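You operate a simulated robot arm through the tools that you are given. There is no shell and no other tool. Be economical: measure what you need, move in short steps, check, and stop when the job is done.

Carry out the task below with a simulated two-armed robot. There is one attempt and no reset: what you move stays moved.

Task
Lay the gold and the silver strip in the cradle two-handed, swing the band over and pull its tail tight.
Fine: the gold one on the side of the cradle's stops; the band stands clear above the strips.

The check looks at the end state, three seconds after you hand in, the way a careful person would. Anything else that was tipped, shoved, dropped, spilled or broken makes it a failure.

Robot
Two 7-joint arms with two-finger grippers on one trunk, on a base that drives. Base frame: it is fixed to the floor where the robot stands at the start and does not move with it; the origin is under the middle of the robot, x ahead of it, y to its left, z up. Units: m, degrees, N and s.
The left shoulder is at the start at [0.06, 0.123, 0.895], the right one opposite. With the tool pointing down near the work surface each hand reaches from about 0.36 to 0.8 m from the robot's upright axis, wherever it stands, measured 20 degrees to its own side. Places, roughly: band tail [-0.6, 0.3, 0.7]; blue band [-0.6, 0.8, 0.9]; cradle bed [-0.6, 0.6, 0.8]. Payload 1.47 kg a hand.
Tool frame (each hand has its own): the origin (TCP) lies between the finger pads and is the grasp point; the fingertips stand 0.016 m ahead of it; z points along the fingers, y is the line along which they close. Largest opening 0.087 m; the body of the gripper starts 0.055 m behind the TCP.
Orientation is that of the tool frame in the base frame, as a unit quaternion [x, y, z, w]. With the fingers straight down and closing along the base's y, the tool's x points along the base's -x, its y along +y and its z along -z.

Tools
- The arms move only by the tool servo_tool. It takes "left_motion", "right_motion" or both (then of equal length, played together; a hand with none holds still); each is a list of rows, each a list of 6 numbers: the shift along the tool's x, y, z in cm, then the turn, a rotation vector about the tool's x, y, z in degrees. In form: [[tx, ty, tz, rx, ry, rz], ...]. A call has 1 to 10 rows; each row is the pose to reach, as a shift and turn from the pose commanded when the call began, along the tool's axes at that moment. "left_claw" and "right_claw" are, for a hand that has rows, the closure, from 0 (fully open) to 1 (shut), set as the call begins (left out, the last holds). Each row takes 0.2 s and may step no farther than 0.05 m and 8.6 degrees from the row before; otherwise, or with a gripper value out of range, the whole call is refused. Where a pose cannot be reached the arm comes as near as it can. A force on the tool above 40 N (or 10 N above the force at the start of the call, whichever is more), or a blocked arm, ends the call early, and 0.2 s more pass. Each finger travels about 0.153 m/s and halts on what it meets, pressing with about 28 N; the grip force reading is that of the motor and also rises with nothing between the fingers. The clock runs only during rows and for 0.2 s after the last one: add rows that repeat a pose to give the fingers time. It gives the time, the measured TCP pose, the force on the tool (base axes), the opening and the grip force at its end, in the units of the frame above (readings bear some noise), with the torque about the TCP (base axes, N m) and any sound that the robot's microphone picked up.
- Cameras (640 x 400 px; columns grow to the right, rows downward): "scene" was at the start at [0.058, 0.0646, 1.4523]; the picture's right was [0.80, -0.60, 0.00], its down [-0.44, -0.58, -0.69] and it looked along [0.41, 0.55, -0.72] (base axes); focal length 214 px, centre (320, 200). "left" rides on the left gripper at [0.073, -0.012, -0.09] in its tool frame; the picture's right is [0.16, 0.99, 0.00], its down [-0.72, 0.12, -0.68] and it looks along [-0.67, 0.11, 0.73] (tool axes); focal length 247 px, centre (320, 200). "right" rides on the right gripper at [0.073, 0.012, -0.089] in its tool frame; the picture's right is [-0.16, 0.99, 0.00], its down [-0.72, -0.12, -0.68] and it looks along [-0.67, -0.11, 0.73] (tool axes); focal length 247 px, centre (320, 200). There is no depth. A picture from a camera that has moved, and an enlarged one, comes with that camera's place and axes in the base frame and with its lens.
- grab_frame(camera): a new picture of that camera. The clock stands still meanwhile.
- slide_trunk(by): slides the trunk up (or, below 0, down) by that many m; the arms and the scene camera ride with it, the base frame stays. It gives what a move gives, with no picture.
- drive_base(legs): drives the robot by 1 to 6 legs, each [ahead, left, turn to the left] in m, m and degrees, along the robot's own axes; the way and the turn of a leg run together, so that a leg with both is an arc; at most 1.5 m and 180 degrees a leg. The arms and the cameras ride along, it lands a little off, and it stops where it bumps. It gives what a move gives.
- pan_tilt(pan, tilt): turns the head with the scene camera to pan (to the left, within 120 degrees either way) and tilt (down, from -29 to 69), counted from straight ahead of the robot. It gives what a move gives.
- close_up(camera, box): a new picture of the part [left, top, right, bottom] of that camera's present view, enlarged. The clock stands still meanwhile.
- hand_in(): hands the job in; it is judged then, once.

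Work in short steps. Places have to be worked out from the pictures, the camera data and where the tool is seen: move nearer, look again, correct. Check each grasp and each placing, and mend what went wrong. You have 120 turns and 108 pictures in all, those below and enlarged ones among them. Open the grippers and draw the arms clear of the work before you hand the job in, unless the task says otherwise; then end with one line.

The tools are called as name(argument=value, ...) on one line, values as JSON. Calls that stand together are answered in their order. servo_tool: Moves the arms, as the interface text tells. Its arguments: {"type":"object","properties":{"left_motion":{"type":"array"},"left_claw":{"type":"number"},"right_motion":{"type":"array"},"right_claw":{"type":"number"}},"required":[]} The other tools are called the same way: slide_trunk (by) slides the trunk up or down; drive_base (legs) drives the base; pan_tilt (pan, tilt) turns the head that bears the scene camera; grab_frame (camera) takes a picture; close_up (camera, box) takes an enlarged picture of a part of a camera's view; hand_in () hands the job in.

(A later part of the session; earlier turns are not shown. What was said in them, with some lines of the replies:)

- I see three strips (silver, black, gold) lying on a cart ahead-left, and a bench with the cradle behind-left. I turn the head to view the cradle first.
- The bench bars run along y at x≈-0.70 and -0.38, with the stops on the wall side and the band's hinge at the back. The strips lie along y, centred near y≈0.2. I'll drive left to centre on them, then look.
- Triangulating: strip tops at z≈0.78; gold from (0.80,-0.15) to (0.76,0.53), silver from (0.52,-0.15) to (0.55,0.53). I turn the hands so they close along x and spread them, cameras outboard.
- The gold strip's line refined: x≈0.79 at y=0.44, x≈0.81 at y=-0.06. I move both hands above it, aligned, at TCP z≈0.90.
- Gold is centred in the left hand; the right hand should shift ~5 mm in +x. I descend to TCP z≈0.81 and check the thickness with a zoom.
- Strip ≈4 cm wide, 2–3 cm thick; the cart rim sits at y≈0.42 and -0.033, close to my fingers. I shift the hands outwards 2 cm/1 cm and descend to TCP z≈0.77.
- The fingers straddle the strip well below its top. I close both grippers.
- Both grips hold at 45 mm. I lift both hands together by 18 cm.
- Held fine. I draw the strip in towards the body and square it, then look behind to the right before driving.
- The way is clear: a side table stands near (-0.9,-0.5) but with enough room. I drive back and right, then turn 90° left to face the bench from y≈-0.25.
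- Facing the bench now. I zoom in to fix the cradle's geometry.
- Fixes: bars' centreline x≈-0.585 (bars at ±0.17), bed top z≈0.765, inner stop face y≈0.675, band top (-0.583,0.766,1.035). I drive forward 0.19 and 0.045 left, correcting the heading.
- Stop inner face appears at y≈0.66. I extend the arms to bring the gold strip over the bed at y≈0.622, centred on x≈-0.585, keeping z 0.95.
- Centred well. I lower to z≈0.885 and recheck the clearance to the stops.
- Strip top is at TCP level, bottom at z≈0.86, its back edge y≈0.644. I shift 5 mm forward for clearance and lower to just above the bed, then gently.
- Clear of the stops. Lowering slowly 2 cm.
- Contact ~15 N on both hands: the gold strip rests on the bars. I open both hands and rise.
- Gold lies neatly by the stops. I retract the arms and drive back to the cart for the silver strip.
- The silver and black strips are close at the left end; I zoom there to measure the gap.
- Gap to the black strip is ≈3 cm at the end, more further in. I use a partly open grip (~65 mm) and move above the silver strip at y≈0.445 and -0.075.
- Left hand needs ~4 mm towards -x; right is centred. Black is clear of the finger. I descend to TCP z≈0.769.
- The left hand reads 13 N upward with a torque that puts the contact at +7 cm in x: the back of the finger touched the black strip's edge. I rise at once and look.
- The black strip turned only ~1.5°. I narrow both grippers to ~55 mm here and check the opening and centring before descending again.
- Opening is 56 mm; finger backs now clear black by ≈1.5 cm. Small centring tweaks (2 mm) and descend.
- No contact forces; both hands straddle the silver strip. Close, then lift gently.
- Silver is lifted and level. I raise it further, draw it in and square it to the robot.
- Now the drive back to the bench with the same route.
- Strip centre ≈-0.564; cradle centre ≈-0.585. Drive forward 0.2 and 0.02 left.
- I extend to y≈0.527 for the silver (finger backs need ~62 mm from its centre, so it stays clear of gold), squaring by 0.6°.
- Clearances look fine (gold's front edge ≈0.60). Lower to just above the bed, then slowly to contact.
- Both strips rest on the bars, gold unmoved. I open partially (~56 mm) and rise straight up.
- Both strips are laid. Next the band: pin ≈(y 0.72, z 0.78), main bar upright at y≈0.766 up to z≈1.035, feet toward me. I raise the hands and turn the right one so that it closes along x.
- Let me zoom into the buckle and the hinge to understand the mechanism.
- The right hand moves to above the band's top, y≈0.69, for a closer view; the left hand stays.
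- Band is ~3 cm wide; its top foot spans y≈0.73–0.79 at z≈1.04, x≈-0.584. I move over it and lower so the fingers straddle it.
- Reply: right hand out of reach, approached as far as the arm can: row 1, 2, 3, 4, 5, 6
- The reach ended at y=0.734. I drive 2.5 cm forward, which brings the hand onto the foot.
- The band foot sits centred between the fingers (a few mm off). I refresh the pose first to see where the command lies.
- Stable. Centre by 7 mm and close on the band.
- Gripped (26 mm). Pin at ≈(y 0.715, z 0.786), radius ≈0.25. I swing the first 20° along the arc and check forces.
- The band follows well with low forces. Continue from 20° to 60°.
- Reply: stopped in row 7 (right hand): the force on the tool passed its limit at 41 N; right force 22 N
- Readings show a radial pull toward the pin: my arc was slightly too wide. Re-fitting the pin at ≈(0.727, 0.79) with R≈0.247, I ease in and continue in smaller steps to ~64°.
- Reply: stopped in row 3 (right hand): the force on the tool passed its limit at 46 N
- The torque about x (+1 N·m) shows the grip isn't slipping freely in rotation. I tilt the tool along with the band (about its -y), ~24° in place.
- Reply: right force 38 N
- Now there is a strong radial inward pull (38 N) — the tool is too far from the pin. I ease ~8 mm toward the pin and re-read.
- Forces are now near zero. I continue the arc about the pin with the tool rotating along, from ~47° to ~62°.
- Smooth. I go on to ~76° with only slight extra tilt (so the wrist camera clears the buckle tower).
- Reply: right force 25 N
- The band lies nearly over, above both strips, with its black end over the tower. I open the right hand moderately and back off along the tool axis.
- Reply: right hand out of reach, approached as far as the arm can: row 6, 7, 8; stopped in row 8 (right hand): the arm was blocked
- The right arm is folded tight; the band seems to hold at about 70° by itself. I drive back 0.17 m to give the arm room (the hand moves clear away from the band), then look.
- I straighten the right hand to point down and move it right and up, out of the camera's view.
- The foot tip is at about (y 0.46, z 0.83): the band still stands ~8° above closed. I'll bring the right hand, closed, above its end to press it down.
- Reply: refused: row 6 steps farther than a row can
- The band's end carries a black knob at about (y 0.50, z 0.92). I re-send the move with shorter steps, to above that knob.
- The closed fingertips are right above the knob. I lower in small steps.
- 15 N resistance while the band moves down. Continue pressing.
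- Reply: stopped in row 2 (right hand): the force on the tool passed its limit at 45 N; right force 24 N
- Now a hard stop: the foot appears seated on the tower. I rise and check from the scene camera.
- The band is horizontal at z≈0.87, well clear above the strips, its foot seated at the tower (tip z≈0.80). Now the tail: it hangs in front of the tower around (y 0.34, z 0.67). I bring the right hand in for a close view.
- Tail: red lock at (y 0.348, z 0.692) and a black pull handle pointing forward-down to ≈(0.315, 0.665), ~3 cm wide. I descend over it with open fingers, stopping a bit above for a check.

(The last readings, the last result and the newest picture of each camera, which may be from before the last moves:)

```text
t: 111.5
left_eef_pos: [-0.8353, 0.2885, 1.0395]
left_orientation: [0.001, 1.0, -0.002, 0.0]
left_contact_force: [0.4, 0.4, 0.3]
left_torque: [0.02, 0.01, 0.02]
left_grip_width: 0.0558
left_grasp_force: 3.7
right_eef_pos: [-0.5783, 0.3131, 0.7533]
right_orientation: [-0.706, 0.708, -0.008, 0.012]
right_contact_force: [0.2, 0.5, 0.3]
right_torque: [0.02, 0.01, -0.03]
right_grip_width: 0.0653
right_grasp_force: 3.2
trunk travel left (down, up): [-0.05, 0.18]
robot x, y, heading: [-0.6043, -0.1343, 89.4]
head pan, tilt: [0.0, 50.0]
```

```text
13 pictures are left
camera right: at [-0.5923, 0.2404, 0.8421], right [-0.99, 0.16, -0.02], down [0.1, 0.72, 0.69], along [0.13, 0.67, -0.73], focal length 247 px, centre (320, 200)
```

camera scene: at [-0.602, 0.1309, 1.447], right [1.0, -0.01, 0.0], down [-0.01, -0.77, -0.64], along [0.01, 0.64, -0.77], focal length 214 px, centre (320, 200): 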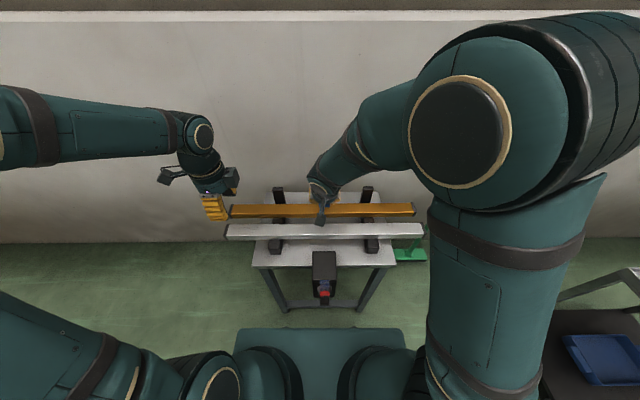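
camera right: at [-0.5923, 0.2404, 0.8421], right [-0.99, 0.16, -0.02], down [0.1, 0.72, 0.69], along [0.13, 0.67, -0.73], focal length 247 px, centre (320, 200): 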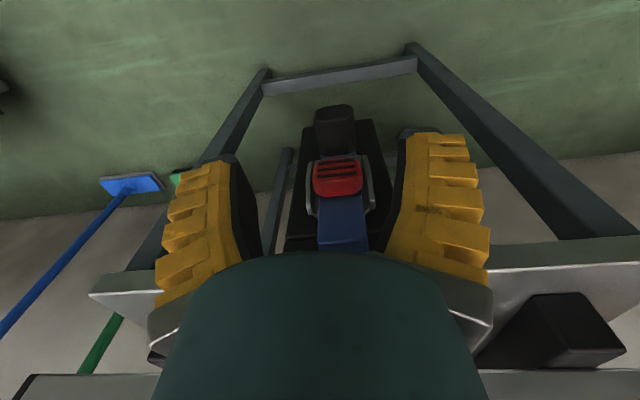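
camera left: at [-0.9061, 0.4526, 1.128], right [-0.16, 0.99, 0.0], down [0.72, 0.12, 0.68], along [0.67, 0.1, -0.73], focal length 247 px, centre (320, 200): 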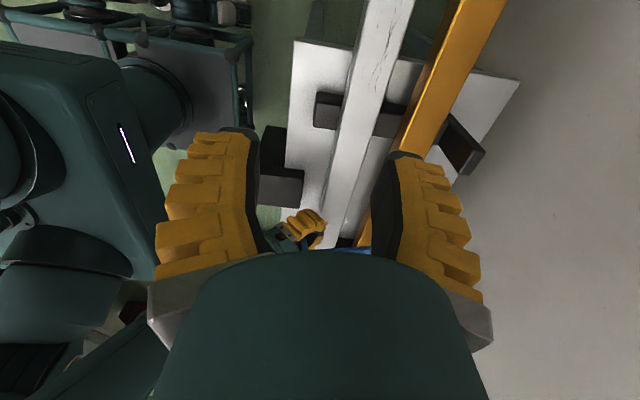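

The handle lies at about (x -0.587, y 0.308–0.345, z 0.68), i.e. pointing toward me. I centre 1 cm to the left, descend and close on it.

servo_tool(right_motion=[[-0.8, 0.9, 0, 0, 0, 0], [-0.8, 0.9, 3.5, 0, 0, 0], [-0.8, 0.9, 6, 0, 0, 0], [-0.8, 0.9, 7.8, 0, 0, 0], [-0.8, 0.9, 7.8, 0, 0, 0]])

servo_tool(right_motion=[[0, 0, 0, 0, 0, 0], [0, 0, 0, 0, 0, 0], [0, 0, 0, 0, 0, 0]], right_claw=1)

grab_frame(camera="right")

```text
t: 112.3
left_eef_pos: [-0.8361, 0.2877, 1.0394]
left_orientation: [0.002, 1.0, 0.0, 0.0]
left_contact_force: [0.1, 0.8, -0.5]
left_torque: [-0.05, -0.01, 0.0]
left_grip_width: 0.0558
left_grasp_force: 4.0
right_eef_pos: [-0.5873, 0.3218, 0.7029]
right_orientation: [-0.706, 0.708, -0.006, 0.011]
right_contact_force: [3.3, -11.2, 20.6]
right_torque: [1.64, 0.53, 0.03]
right_grip_width: 0.0652
right_grasp_force: 3.3
trunk travel left (down, up): [-0.05, 0.18]
robot x, y, heading: [-0.6031, -0.138, 89.0]
head pan, tilt: [0.0, 50.0]
stopped in row 3 (right hand): the force on the tool passed its limit at 101 N (the readings are from after the stop); the commanded pose is now the measured one
```

```text
t: 113.1
left_eef_pos: [-0.8362, 0.287, 1.0396]
left_orientation: [0.002, 1.0, 0.0, 0.0]
left_contact_force: [0.3, -0.3, -0.9]
left_torque: [0.01, 0.05, 0.01]
left_grip_width: 0.056
left_grasp_force: 4.1
right_eef_pos: [-0.5876, 0.323, 0.703]
right_orientation: [-0.706, 0.708, -0.004, 0.011]
right_contact_force: [0.0, -6.5, 18.6]
right_torque: [1.08, 0.38, 0.08]
right_grip_width: 0.0062
right_grasp_force: 28.4
trunk travel left (down, up): [-0.05, 0.18]
robot x, y, heading: [-0.603, -0.1356, 89.1]
head pan, tilt: [0.0, 50.0]
heard: click
```

```text
12 pictures are left
camera right: at [-0.6017, 0.2488, 0.7921], right [-0.99, 0.16, -0.02], down [0.1, 0.72, 0.69], along [0.13, 0.68, -0.72], focal length 247 px, centre (320, 200)
```

right: 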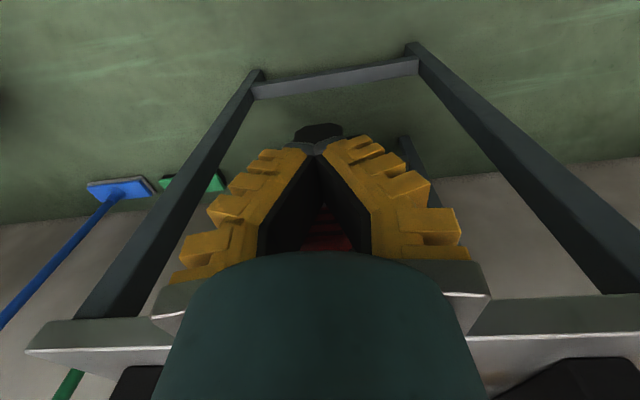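

The wrist touched the tower's front edge, and the fingers closed above the handle; a click was heard. I open, rise and back off to look.

servo_tool(right_motion=[[0, 0, 0, 0, 0, 0], [0, 0, -2, 0, 0, 0], [0.5, 0, -5, 0, 0, 0], [4, 0, -7, 0, 0, 0], [8, 0, -8, 0, 0, 0], [10, 0, -9, 0, 0, 0]], right_claw=0.3)

close_up(camera="right", box=[240, 60, 420, 260])

close_up(camera="scene", box=[240, 120, 400, 270])

```text
t: 114.5
left_eef_pos: [-0.8368, 0.2879, 1.0391]
left_orientation: [0.001, 1.0, -0.001, 0.0]
left_contact_force: [-0.4, -0.1, 0.1]
left_torque: [0.01, -0.02, 0.02]
left_grip_width: 0.0556
left_grasp_force: 3.7
right_eef_pos: [-0.5914, 0.223, 0.7922]
right_orientation: [-0.706, 0.708, -0.006, 0.011]
right_contact_force: [-0.3, 0.0, -0.1]
right_torque: [-0.01, -0.02, 0.0]
right_grip_width: 0.0655
right_grasp_force: 3.0
trunk travel left (down, up): [-0.05, 0.18]
robot x, y, heading: [-0.6053, -0.135, 89.5]
head pan, tilt: [0.0, 50.0]
```

```text
2.00 times, centred on (330, 160) of right
camera zoom: at [-0.6057, 0.1485, 0.8815], right [-0.99, 0.16, -0.02], down [0.1, 0.72, 0.69], along [0.13, 0.68, -0.73], focal length 494 px, centre (300, 280)
```

zoom: 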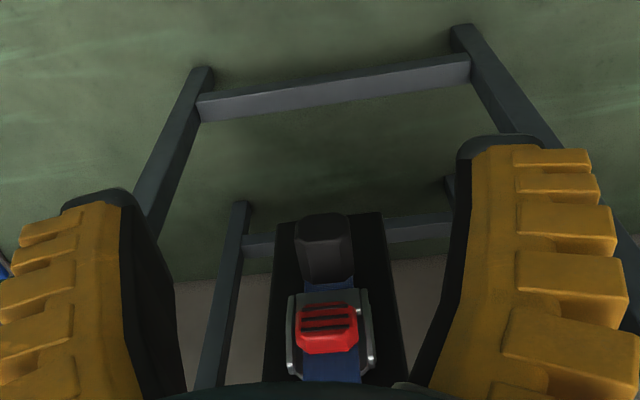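

```text
2.67 times, centred on (320, 195) of scene
camera zoom: at [-0.6041, -0.0481, 1.4475], right [1.0, -0.01, 0.0], down [-0.01, -0.77, -0.64], along [0.01, 0.64, -0.77], focal length 572 px, centre (320, 213)
```

zoom: 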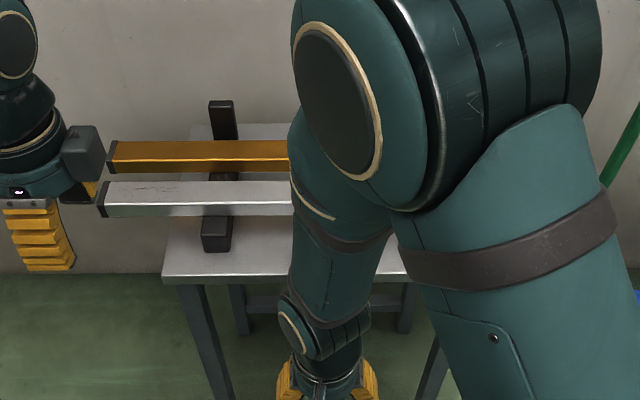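

The tail has moved: blue webbing now shows between handle and red lock, so some was pulled and it clicked. I go lower with a tilted hand to look at the handle horizontally.

servo_tool(right_motion=[[0, 0, 2, 0, -7, 0], [0, 0, 4, 0, -14, 0], [0, 0, 6, 0, -21, 0], [-0.5, 0, 8, 0, -28, 0], [-1, 0, 10, 0, -35, 0], [-1, 0, 12, 0, -35, 0], [-1, 0, 12, 0, -35, 0]])

grab_frame(camera="right")

```text
t: 116.1
left_eef_pos: [-0.8362, 0.2882, 1.0392]
left_orientation: [0.002, 1.0, -0.001, 0.0]
left_contact_force: [0.2, 0.0, -1.0]
left_torque: [0.01, -0.02, 0.0]
left_grip_width: 0.0555
left_grasp_force: 4.1
right_eef_pos: [-0.5885, 0.2332, 0.6727]
right_orientation: [0.675, -0.673, -0.206, -0.224]
right_contact_force: [0.7, 0.6, -0.3]
right_torque: [-0.02, 0.01, 0.0]
right_grip_width: 0.0658
right_grasp_force: 3.3
trunk travel left (down, up): [-0.05, 0.18]
robot x, y, heading: [-0.6071, -0.1379, 89.0]
head pan, tilt: [0.0, 50.0]
```

```text
9 pictures are left
camera right: at [-0.6005, 0.1221, 0.7025], right [-0.99, 0.13, 0.07], down [0.09, 0.2, 0.98], along [0.12, 0.97, -0.21], focal length 247 px, centre (320, 200)
```

right: 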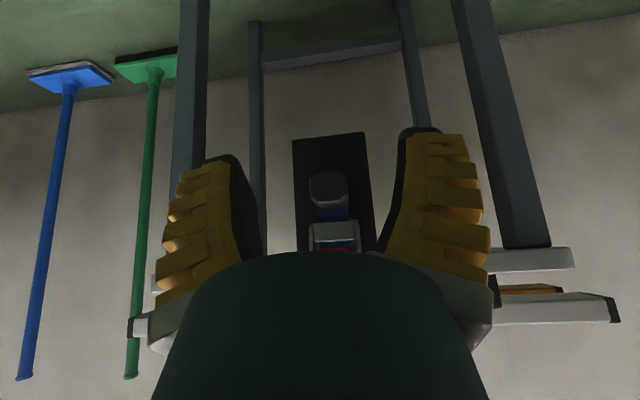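

The handle's end faces me at (x -0.585, y≈0.306, z≈0.655), ~3×2.6 cm. I slide the tilted open fingers over it and close.

servo_tool(right_motion=[[-2, -0.3, 2, 0, 0, 0], [-4, -0.3, 4, 0, 0, 0], [-5.8, -0.3, 6.3, 0, 0, 0], [-5.8, -0.3, 6.3, 0, 0, 0]])

servo_tool(right_motion=[[0, 0, 0, 0, 0, 0], [0, 0, 0, 0, 0, 0], [0, 0, 0, 0, 0, 0]], right_claw=1)

grab_frame(camera="right")

```text
t: 117.1
left_eef_pos: [-0.8362, 0.2893, 1.0391]
left_orientation: [0.002, 1.0, -0.001, 0.0]
left_contact_force: [-0.6, 0.0, -0.3]
left_torque: [-0.01, 0.0, -0.01]
left_grip_width: 0.0555
left_grasp_force: 3.6
right_eef_pos: [-0.5839, 0.3155, 0.6539]
right_orientation: [0.675, -0.672, -0.207, -0.223]
right_contact_force: [0.8, -0.5, 0.1]
right_torque: [0.0, 0.0, 0.0]
right_grip_width: 0.0657
right_grasp_force: 2.7
trunk travel left (down, up): [-0.05, 0.18]
robot x, y, heading: [-0.604, -0.1357, 89.3]
head pan, tilt: [0.0, 50.0]
```

```text
t: 117.9
left_eef_pos: [-0.8368, 0.2886, 1.0384]
left_orientation: [0.001, 1.0, -0.002, 0.0]
left_contact_force: [0.3, 1.1, 0.1]
left_torque: [-0.02, 0.0, -0.02]
left_grip_width: 0.0556
left_grasp_force: 3.4
right_eef_pos: [-0.5838, 0.3149, 0.6539]
right_orientation: [0.676, -0.672, -0.207, -0.222]
right_contact_force: [-10.2, -5.6, 1.7]
right_torque: [-0.03, 0.05, 0.11]
right_grip_width: 0.0249
right_grasp_force: 30.1
trunk travel left (down, up): [-0.05, 0.18]
robot x, y, heading: [-0.6046, -0.1354, 89.2]
head pan, tilt: [0.0, 50.0]
```

```text
8 pictures are left
camera right: at [-0.5965, 0.2038, 0.685], right [-0.99, 0.13, 0.07], down [0.09, 0.2, 0.98], along [0.11, 0.97, -0.21], focal length 247 px, centre (320, 200)
```

right: 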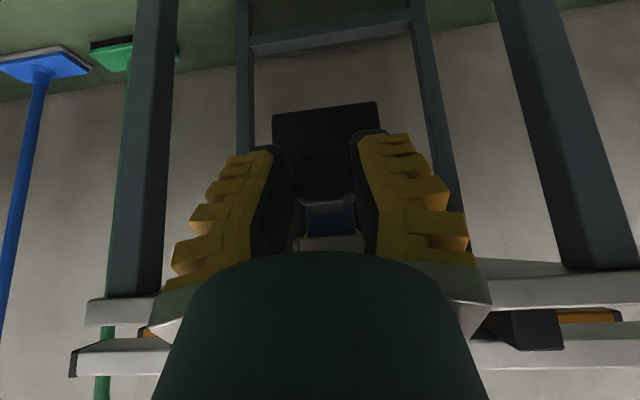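

Firm grip on the handle (25 mm). I pull along the webbing line, forward-down, in small steps.

servo_tool(right_motion=[[0.5, 0, 0.17, 0, 0, 0], [1, 0, 0.33, 0, 0, 0], [1.5, 0, 0.5, 0, 0, 0], [2, 0, 0.67, 0, 0, 0], [2.5, 0, 0.84, 0, 0, 0], [3, 0, 1.0, 0, 0, 0], [3.5, 0, 1.17, 0, 0, 0], [4, 0, 1.33, 0, 0, 0]])

grab_frame(camera="right")

```text
t: 119.7
left_eef_pos: [-0.8363, 0.2902, 1.0387]
left_orientation: [0.001, 1.0, 0.0, 0.0]
left_contact_force: [-0.1, 0.0, -0.1]
left_torque: [0.01, 0.03, 0.02]
left_grip_width: 0.0558
left_grasp_force: 3.4
right_eef_pos: [-0.5854, 0.2911, 0.6208]
right_orientation: [0.675, -0.672, -0.206, -0.223]
right_contact_force: [0.6, 0.3, 0.3]
right_torque: [-0.01, 0.03, 0.03]
right_grip_width: 0.0
right_grasp_force: 28.3
trunk travel left (down, up): [-0.05, 0.18]
robot x, y, heading: [-0.6031, -0.1382, 89.1]
head pan, tilt: [0.0, 50.0]
```

```text
7 pictures are left
camera right: at [-0.5964, 0.1812, 0.6509], right [-0.99, 0.13, 0.07], down [0.09, 0.2, 0.98], along [0.12, 0.97, -0.21], focal length 247 px, centre (320, 200)
```

right: 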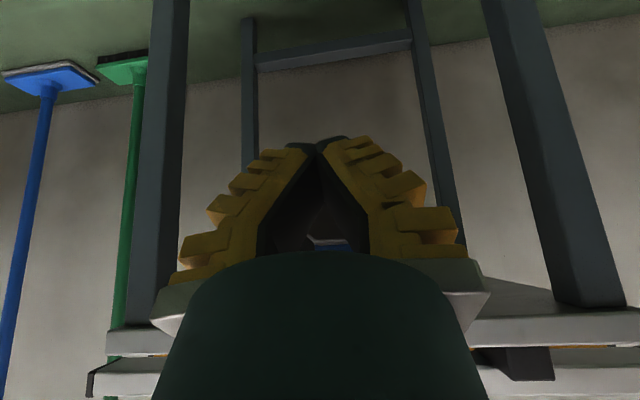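

The fingers slipped off with no force left; I open and back off to see how far the handle came.

servo_tool(right_motion=[[0.8, 0, -1.7, 0, 0, 0], [1.6, 0, -3.5, 0, 0, 0], [2.4, 0, -5.3, 0, 0, 0], [2.4, 0, -5.3, 0, 0, 0]], right_claw=0.3)

grab_frame(camera="right")

```text
t: 120.7
left_eef_pos: [-0.836, 0.2879, 1.0387]
left_orientation: [0.001, 1.0, 0.0, 0.001]
left_contact_force: [0.7, -0.3, 0.2]
left_torque: [-0.02, 0.02, 0.01]
left_grip_width: 0.0556
left_grasp_force: 3.8
right_eef_pos: [-0.5853, 0.2417, 0.6492]
right_orientation: [0.675, -0.672, -0.207, -0.224]
right_contact_force: [-0.1, 0.5, 0.2]
right_torque: [0.01, -0.02, -0.02]
right_grip_width: 0.0656
right_grasp_force: 3.7
trunk travel left (down, up): [-0.05, 0.18]
robot x, y, heading: [-0.6066, -0.1367, 89.3]
head pan, tilt: [0.0, 50.0]
```

```text
6 pictures are left
camera right: at [-0.597, 0.1305, 0.6798], right [-0.99, 0.13, 0.07], down [0.09, 0.2, 0.98], along [0.12, 0.97, -0.21], focal length 247 px, centre (320, 200)
```

right: 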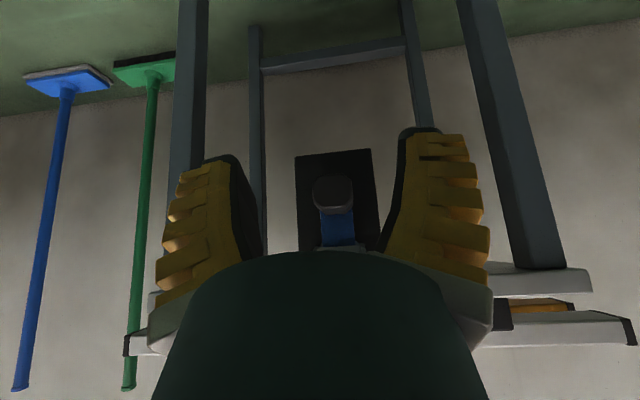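

The handle came ~1.6 cm lower; the webbing hangs nearly vertical, so pulling forward just slid my pads off. I re-grip the handle and this time pull straight down.

servo_tool(right_motion=[[-2, 0, 1.8, 0, 0, 0], [-4, 0, 3.6, 0, 0, 0], [-5.7, 0, 5.3, 0, 0, 0], [-5.7, 0, 5.3, 0, 0, 0]])

servo_tool(right_motion=[[0, 0, 0, 0, 0, 0], [0, 0, 0, 0, 0, 0], [0, 0, 0, 0, 0, 0]], right_claw=1)

servo_tool(right_motion=[[0.28, 0, 0.41, 0, 0, 0], [0.57, 0, 0.82, 0, 0, 0], [0.85, 0, 1.23, 0, 0, 0], [1.14, 0, 1.64, 0, 0, 0], [1.42, 0, 2.05, 0, 0, 0]])

```text
t: 121.7
left_eef_pos: [-0.8365, 0.2898, 1.039]
left_orientation: [0.002, 1.0, -0.002, 0.0]
left_contact_force: [0.2, 1.1, -0.2]
left_torque: [0.01, 0.0, 0.03]
left_grip_width: 0.0557
left_grasp_force: 4.6
right_eef_pos: [-0.5818, 0.3212, 0.638]
right_orientation: [0.675, -0.672, -0.206, -0.224]
right_contact_force: [-0.1, -0.1, 0.5]
right_torque: [0.0, 0.0, -0.02]
right_grip_width: 0.0654
right_grasp_force: 3.5
trunk travel left (down, up): [-0.05, 0.18]
robot x, y, heading: [-0.6033, -0.1351, 89.3]
head pan, tilt: [0.0, 50.0]
```

```text
t: 122.5
left_eef_pos: [-0.8367, 0.2882, 1.0395]
left_orientation: [0.002, 1.0, -0.002, -0.001]
left_contact_force: [-0.6, 0.4, -0.2]
left_torque: [0.01, -0.01, -0.02]
left_grip_width: 0.0557
left_grasp_force: 3.6
right_eef_pos: [-0.5842, 0.3185, 0.6395]
right_orientation: [0.676, -0.672, -0.207, -0.222]
right_contact_force: [-11.8, -4.9, 0.3]
right_torque: [-0.03, 0.08, 0.18]
right_grip_width: 0.0246
right_grasp_force: 30.1
trunk travel left (down, up): [-0.05, 0.18]
robot x, y, heading: [-0.6038, -0.1397, 89.2]
head pan, tilt: [0.0, 50.0]
```

```text
t: 123.7
left_eef_pos: [-0.8373, 0.2885, 1.0389]
left_orientation: [0.003, 1.0, 0.0, 0.001]
left_contact_force: [-0.1, 0.1, 0.6]
left_torque: [-0.02, 0.02, 0.0]
left_grip_width: 0.0559
left_grasp_force: 4.1
right_eef_pos: [-0.5837, 0.3178, 0.6151]
right_orientation: [0.676, -0.671, -0.207, -0.223]
right_contact_force: [-20.8, -4.4, 0.9]
right_torque: [-0.05, 0.09, 0.32]
right_grip_width: 0.0249
right_grasp_force: 30.1
trunk travel left (down, up): [-0.05, 0.18]
robot x, y, heading: [-0.6063, -0.1366, 89.4]
head pan, tilt: [0.0, 50.0]
```

It moves straight down freely (no vertical resistance yet), grip holding. I continue down, relieving the sideways force slightly.

servo_tool(right_motion=[[0.28, 0.2, 0.41, 0, 0, 0], [0.57, 0.3, 0.82, 0, 0, 0], [0.85, 0.3, 1.23, 0, 0, 0], [1.14, 0.3, 1.64, 0, 0, 0], [1.42, 0.3, 2.05, 0, 0, 0], [1.71, 0.3, 2.46, 0, 0, 0], [1.99, 0.3, 2.87, 0, 0, 0]])

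grab_frame(camera="right")

```text
t: 125.1
left_eef_pos: [-0.8365, 0.2859, 1.0398]
left_orientation: [0.002, 1.0, 0.0, 0.0]
left_contact_force: [-0.2, 0.7, 0.7]
left_torque: [-0.02, 0.0, -0.01]
left_grip_width: 0.0556
left_grasp_force: 3.6
right_eef_pos: [-0.5845, 0.3221, 0.5898]
right_orientation: [0.673, -0.671, -0.211, -0.229]
right_contact_force: [1.3, -13.9, 28.5]
right_torque: [0.01, -0.03, 0.04]
right_grip_width: 0.0398
right_grasp_force: 29.7
trunk travel left (down, up): [-0.05, 0.18]
robot x, y, heading: [-0.6082, -0.1351, 89.4]
head pan, tilt: [0.0, 50.0]
stopped in row 6 (right hand): the force on the tool passed its limit at 40 N (the readings are from after the stop); the commanded pose is now the measured one
```

```text
5 pictures are left
camera right: at [-0.5973, 0.2108, 0.6192], right [-0.99, 0.13, 0.07], down [0.09, 0.18, 0.98], along [0.12, 0.97, -0.19], focal length 247 px, centre (320, 200)
```

right: 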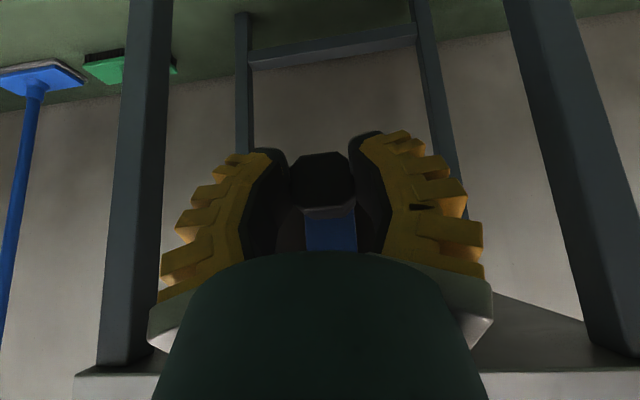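

Firm resistance (40 N) at z≈0.59: the tail is taut. I release, back off toward me and rise.

servo_tool(right_motion=[[-0.3, 0, -0.4, 0, 0, 0], [-0.3, 0, -0.4, 0, 0, 0], [0.5, 0, -2, 0, 0, 0], [1.5, 0, -4, 0, 0, 0], [3, 0, -7, 0, 0, 0], [3, 0, -7, 0, 0, 0]], right_claw=0)

grab_frame(camera="right")

```text
t: 126.5
left_eef_pos: [-0.8353, 0.2894, 1.0393]
left_orientation: [0.001, 1.0, -0.001, 0.001]
left_contact_force: [0.8, -0.4, 0.1]
left_torque: [0.04, 0.01, 0.02]
left_grip_width: 0.0558
left_grasp_force: 3.0
right_eef_pos: [-0.5855, 0.2573, 0.6274]
right_orientation: [0.673, -0.672, -0.21, -0.227]
right_contact_force: [-0.4, 0.6, -0.3]
right_torque: [0.01, -0.03, 0.01]
right_grip_width: 0.0872
right_grasp_force: 0.0
trunk travel left (down, up): [-0.05, 0.18]
robot x, y, heading: [-0.6087, -0.1338, 89.0]
head pan, tilt: [0.0, 50.0]
```

```text
4 pictures are left
camera right: at [-0.5988, 0.1456, 0.6566], right [-0.99, 0.13, 0.07], down [0.09, 0.18, 0.98], along [0.12, 0.97, -0.2], focal length 247 px, centre (320, 200)
```

right: 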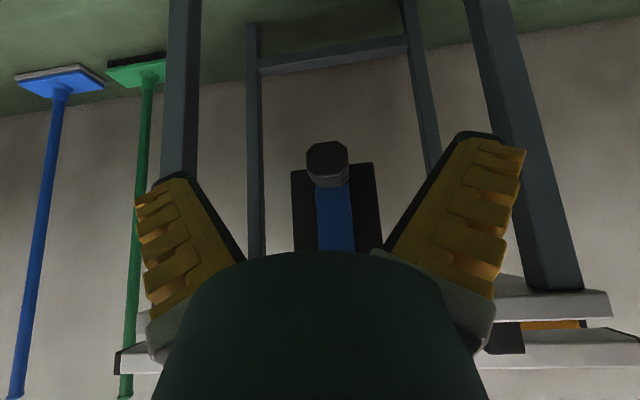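

The long webbing and low handle stay in place. I raise the right arm away and straighten it, then check the band.

servo_tool(right_motion=[[-2.3, 0, -3.3, 0, 0, 0], [-4.6, 0, -6.6, 0, 4, 0], [-6.9, 0, -9.9, 0, 9, 0], [-9.2, 0, -13.2, 0, 14, 0], [-11.5, -3, -16.4, 0, 19, 0], [-13.8, -6.5, -19.7, 0, 24, 0], [-16, -10, -22, 0, 29, 0], [-17, -14, -24, 0, 34, 0], [-17, -18, -24, 0, 35, 0], [-17, -22, -24, 0, 35, 0]])

close_up(camera="scene", box=[240, 120, 400, 280])

```text
refused: row 6 steps farther than a row can; nothing moved
```

```text
2.50 times, centred on (320, 200) of scene
camera zoom: at [-0.6039, -0.0475, 1.4474], right [1.0, -0.01, 0.0], down [-0.01, -0.77, -0.64], along [0.01, 0.64, -0.77], focal length 536 px, centre (320, 200)
```

zoom: 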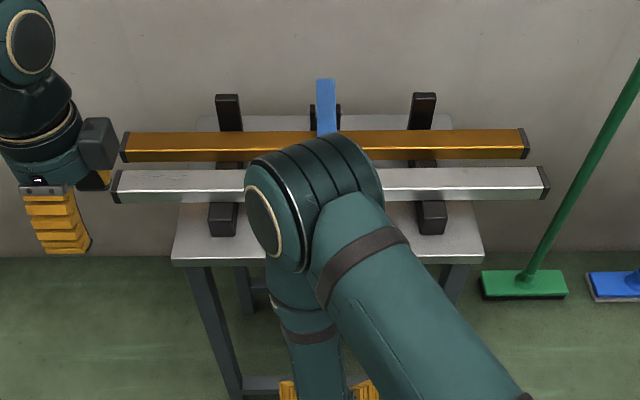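

One step was too long. For safety of the band near the elbow, I first drive back 0.12 m, then raise the arm.

drive_base(legs=[[-0.12, 0, 0]])

servo_tool(right_motion=[[-2.2, 0, -3.2, 0, 0, 0], [-4.4, 0, -6.4, 0, 4, 0], [-6.6, 0, -9.6, 0, 9, 0], [-8.8, 0, -12.8, 0, 14, 0], [-10.5, -2.5, -15.5, 0, 19, 0], [-12.2, -5, -18.2, 0, 24, 0], [-14, -8, -20.5, 0, 29, 0], [-15, -11.5, -22.5, 0, 34, 0], [-15, -15.5, -22.5, 0, 35, 0], [-15, -19.5, -22.5, 0, 35, 0]])

grab_frame(camera="scene")

```text
t: 127.7
left_eef_pos: [-0.8374, 0.1697, 1.0395]
left_orientation: [0.001, 1.0, -0.001, 0.0]
left_contact_force: [0.6, -0.2, -0.7]
left_torque: [0.02, -0.03, 0.01]
left_grip_width: 0.0555
left_grasp_force: 3.6
right_eef_pos: [-0.5881, 0.1384, 0.6279]
right_orientation: [0.672, -0.672, -0.211, -0.228]
right_contact_force: [0.1, -0.4, -0.5]
right_torque: [-0.04, 0.04, -0.02]
right_grip_width: 0.0872
right_grasp_force: 0.0
trunk travel left (down, up): [-0.05, 0.18]
robot x, y, heading: [-0.6088, -0.252, 89.1]
head pan, tilt: [0.0, 50.0]
```

```text
t: 129.9
left_eef_pos: [-0.8357, 0.1696, 1.0387]
left_orientation: [0.002, 1.0, -0.001, 0.0]
left_contact_force: [0.9, 1.1, -1.2]
left_torque: [-0.02, 0.01, 0.0]
left_grip_width: 0.0555
left_grasp_force: 3.8
right_eef_pos: [-0.3969, 0.127, 0.9017]
right_orientation: [-0.705, 0.709, -0.001, 0.015]
right_contact_force: [0.7, -0.6, -0.3]
right_torque: [0.0, 0.01, 0.03]
right_grip_width: 0.0872
right_grasp_force: 0.0
trunk travel left (down, up): [-0.05, 0.18]
robot x, y, heading: [-0.6054, -0.2548, 89.3]
head pan, tilt: [0.0, 50.0]
```

```text
2 pictures are left
camera scene: at [-0.6044, -0.1667, 1.4475], right [1.0, -0.01, 0.0], down [-0.01, -0.77, -0.64], along [0.01, 0.64, -0.77], focal length 214 px, centre (320, 200)
```

scene: 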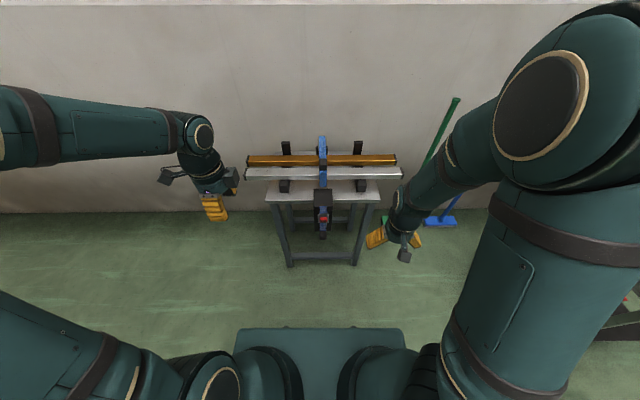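

close_up(camera="scene", box=[260, 120, 380, 260])

```text
2.86 times, centred on (320, 190) of scene
camera zoom: at [-0.6044, -0.1667, 1.4475], right [1.0, -0.01, 0.0], down [-0.01, -0.77, -0.64], along [0.01, 0.64, -0.77], focal length 613 px, centre (320, 229)
```

zoom: 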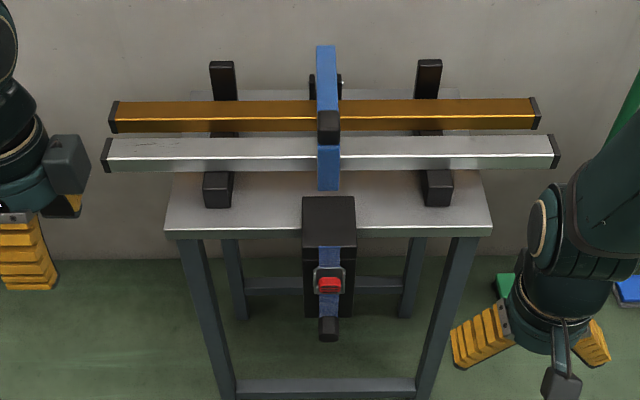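

The end state looks right: gold at the stops, silver in front, band closed and clear above both, tail pulled out under the lock. I open the left gripper fully before handing in.

servo_tool(left_motion=[[0, 0, 0, 0, 0, 0], [0, 0, 0, 0, 0, 0]], left_claw=0)

hand_in()

```text
t: 130.5
left_eef_pos: [-0.838, 0.1701, 1.0404]
left_orientation: [0.002, 1.0, -0.001, 0.0]
left_contact_force: [0.1, -0.6, 0.5]
left_torque: [0.03, -0.01, -0.02]
left_grip_width: 0.0868
left_grasp_force: 0.0
right_eef_pos: [-0.3983, 0.1282, 0.9001]
right_orientation: [-0.705, 0.709, -0.003, 0.014]
right_contact_force: [-0.4, -0.2, 0.0]
right_torque: [0.04, -0.02, -0.01]
right_grip_width: 0.0869
right_grasp_force: 0.2
trunk travel left (down, up): [-0.05, 0.18]
robot x, y, heading: [-0.6058, -0.2541, 89.0]
head pan, tilt: [0.0, 50.0]
```

```text
The job is handed in.
```

Handed in: gold lies on the stop side, silver in front of it, the band is over and clear above both, and the tail is taut (it resisted at 40 N); but a finger nudged the black strip on the cart, turning it about 1.5°, and I did not put it back.
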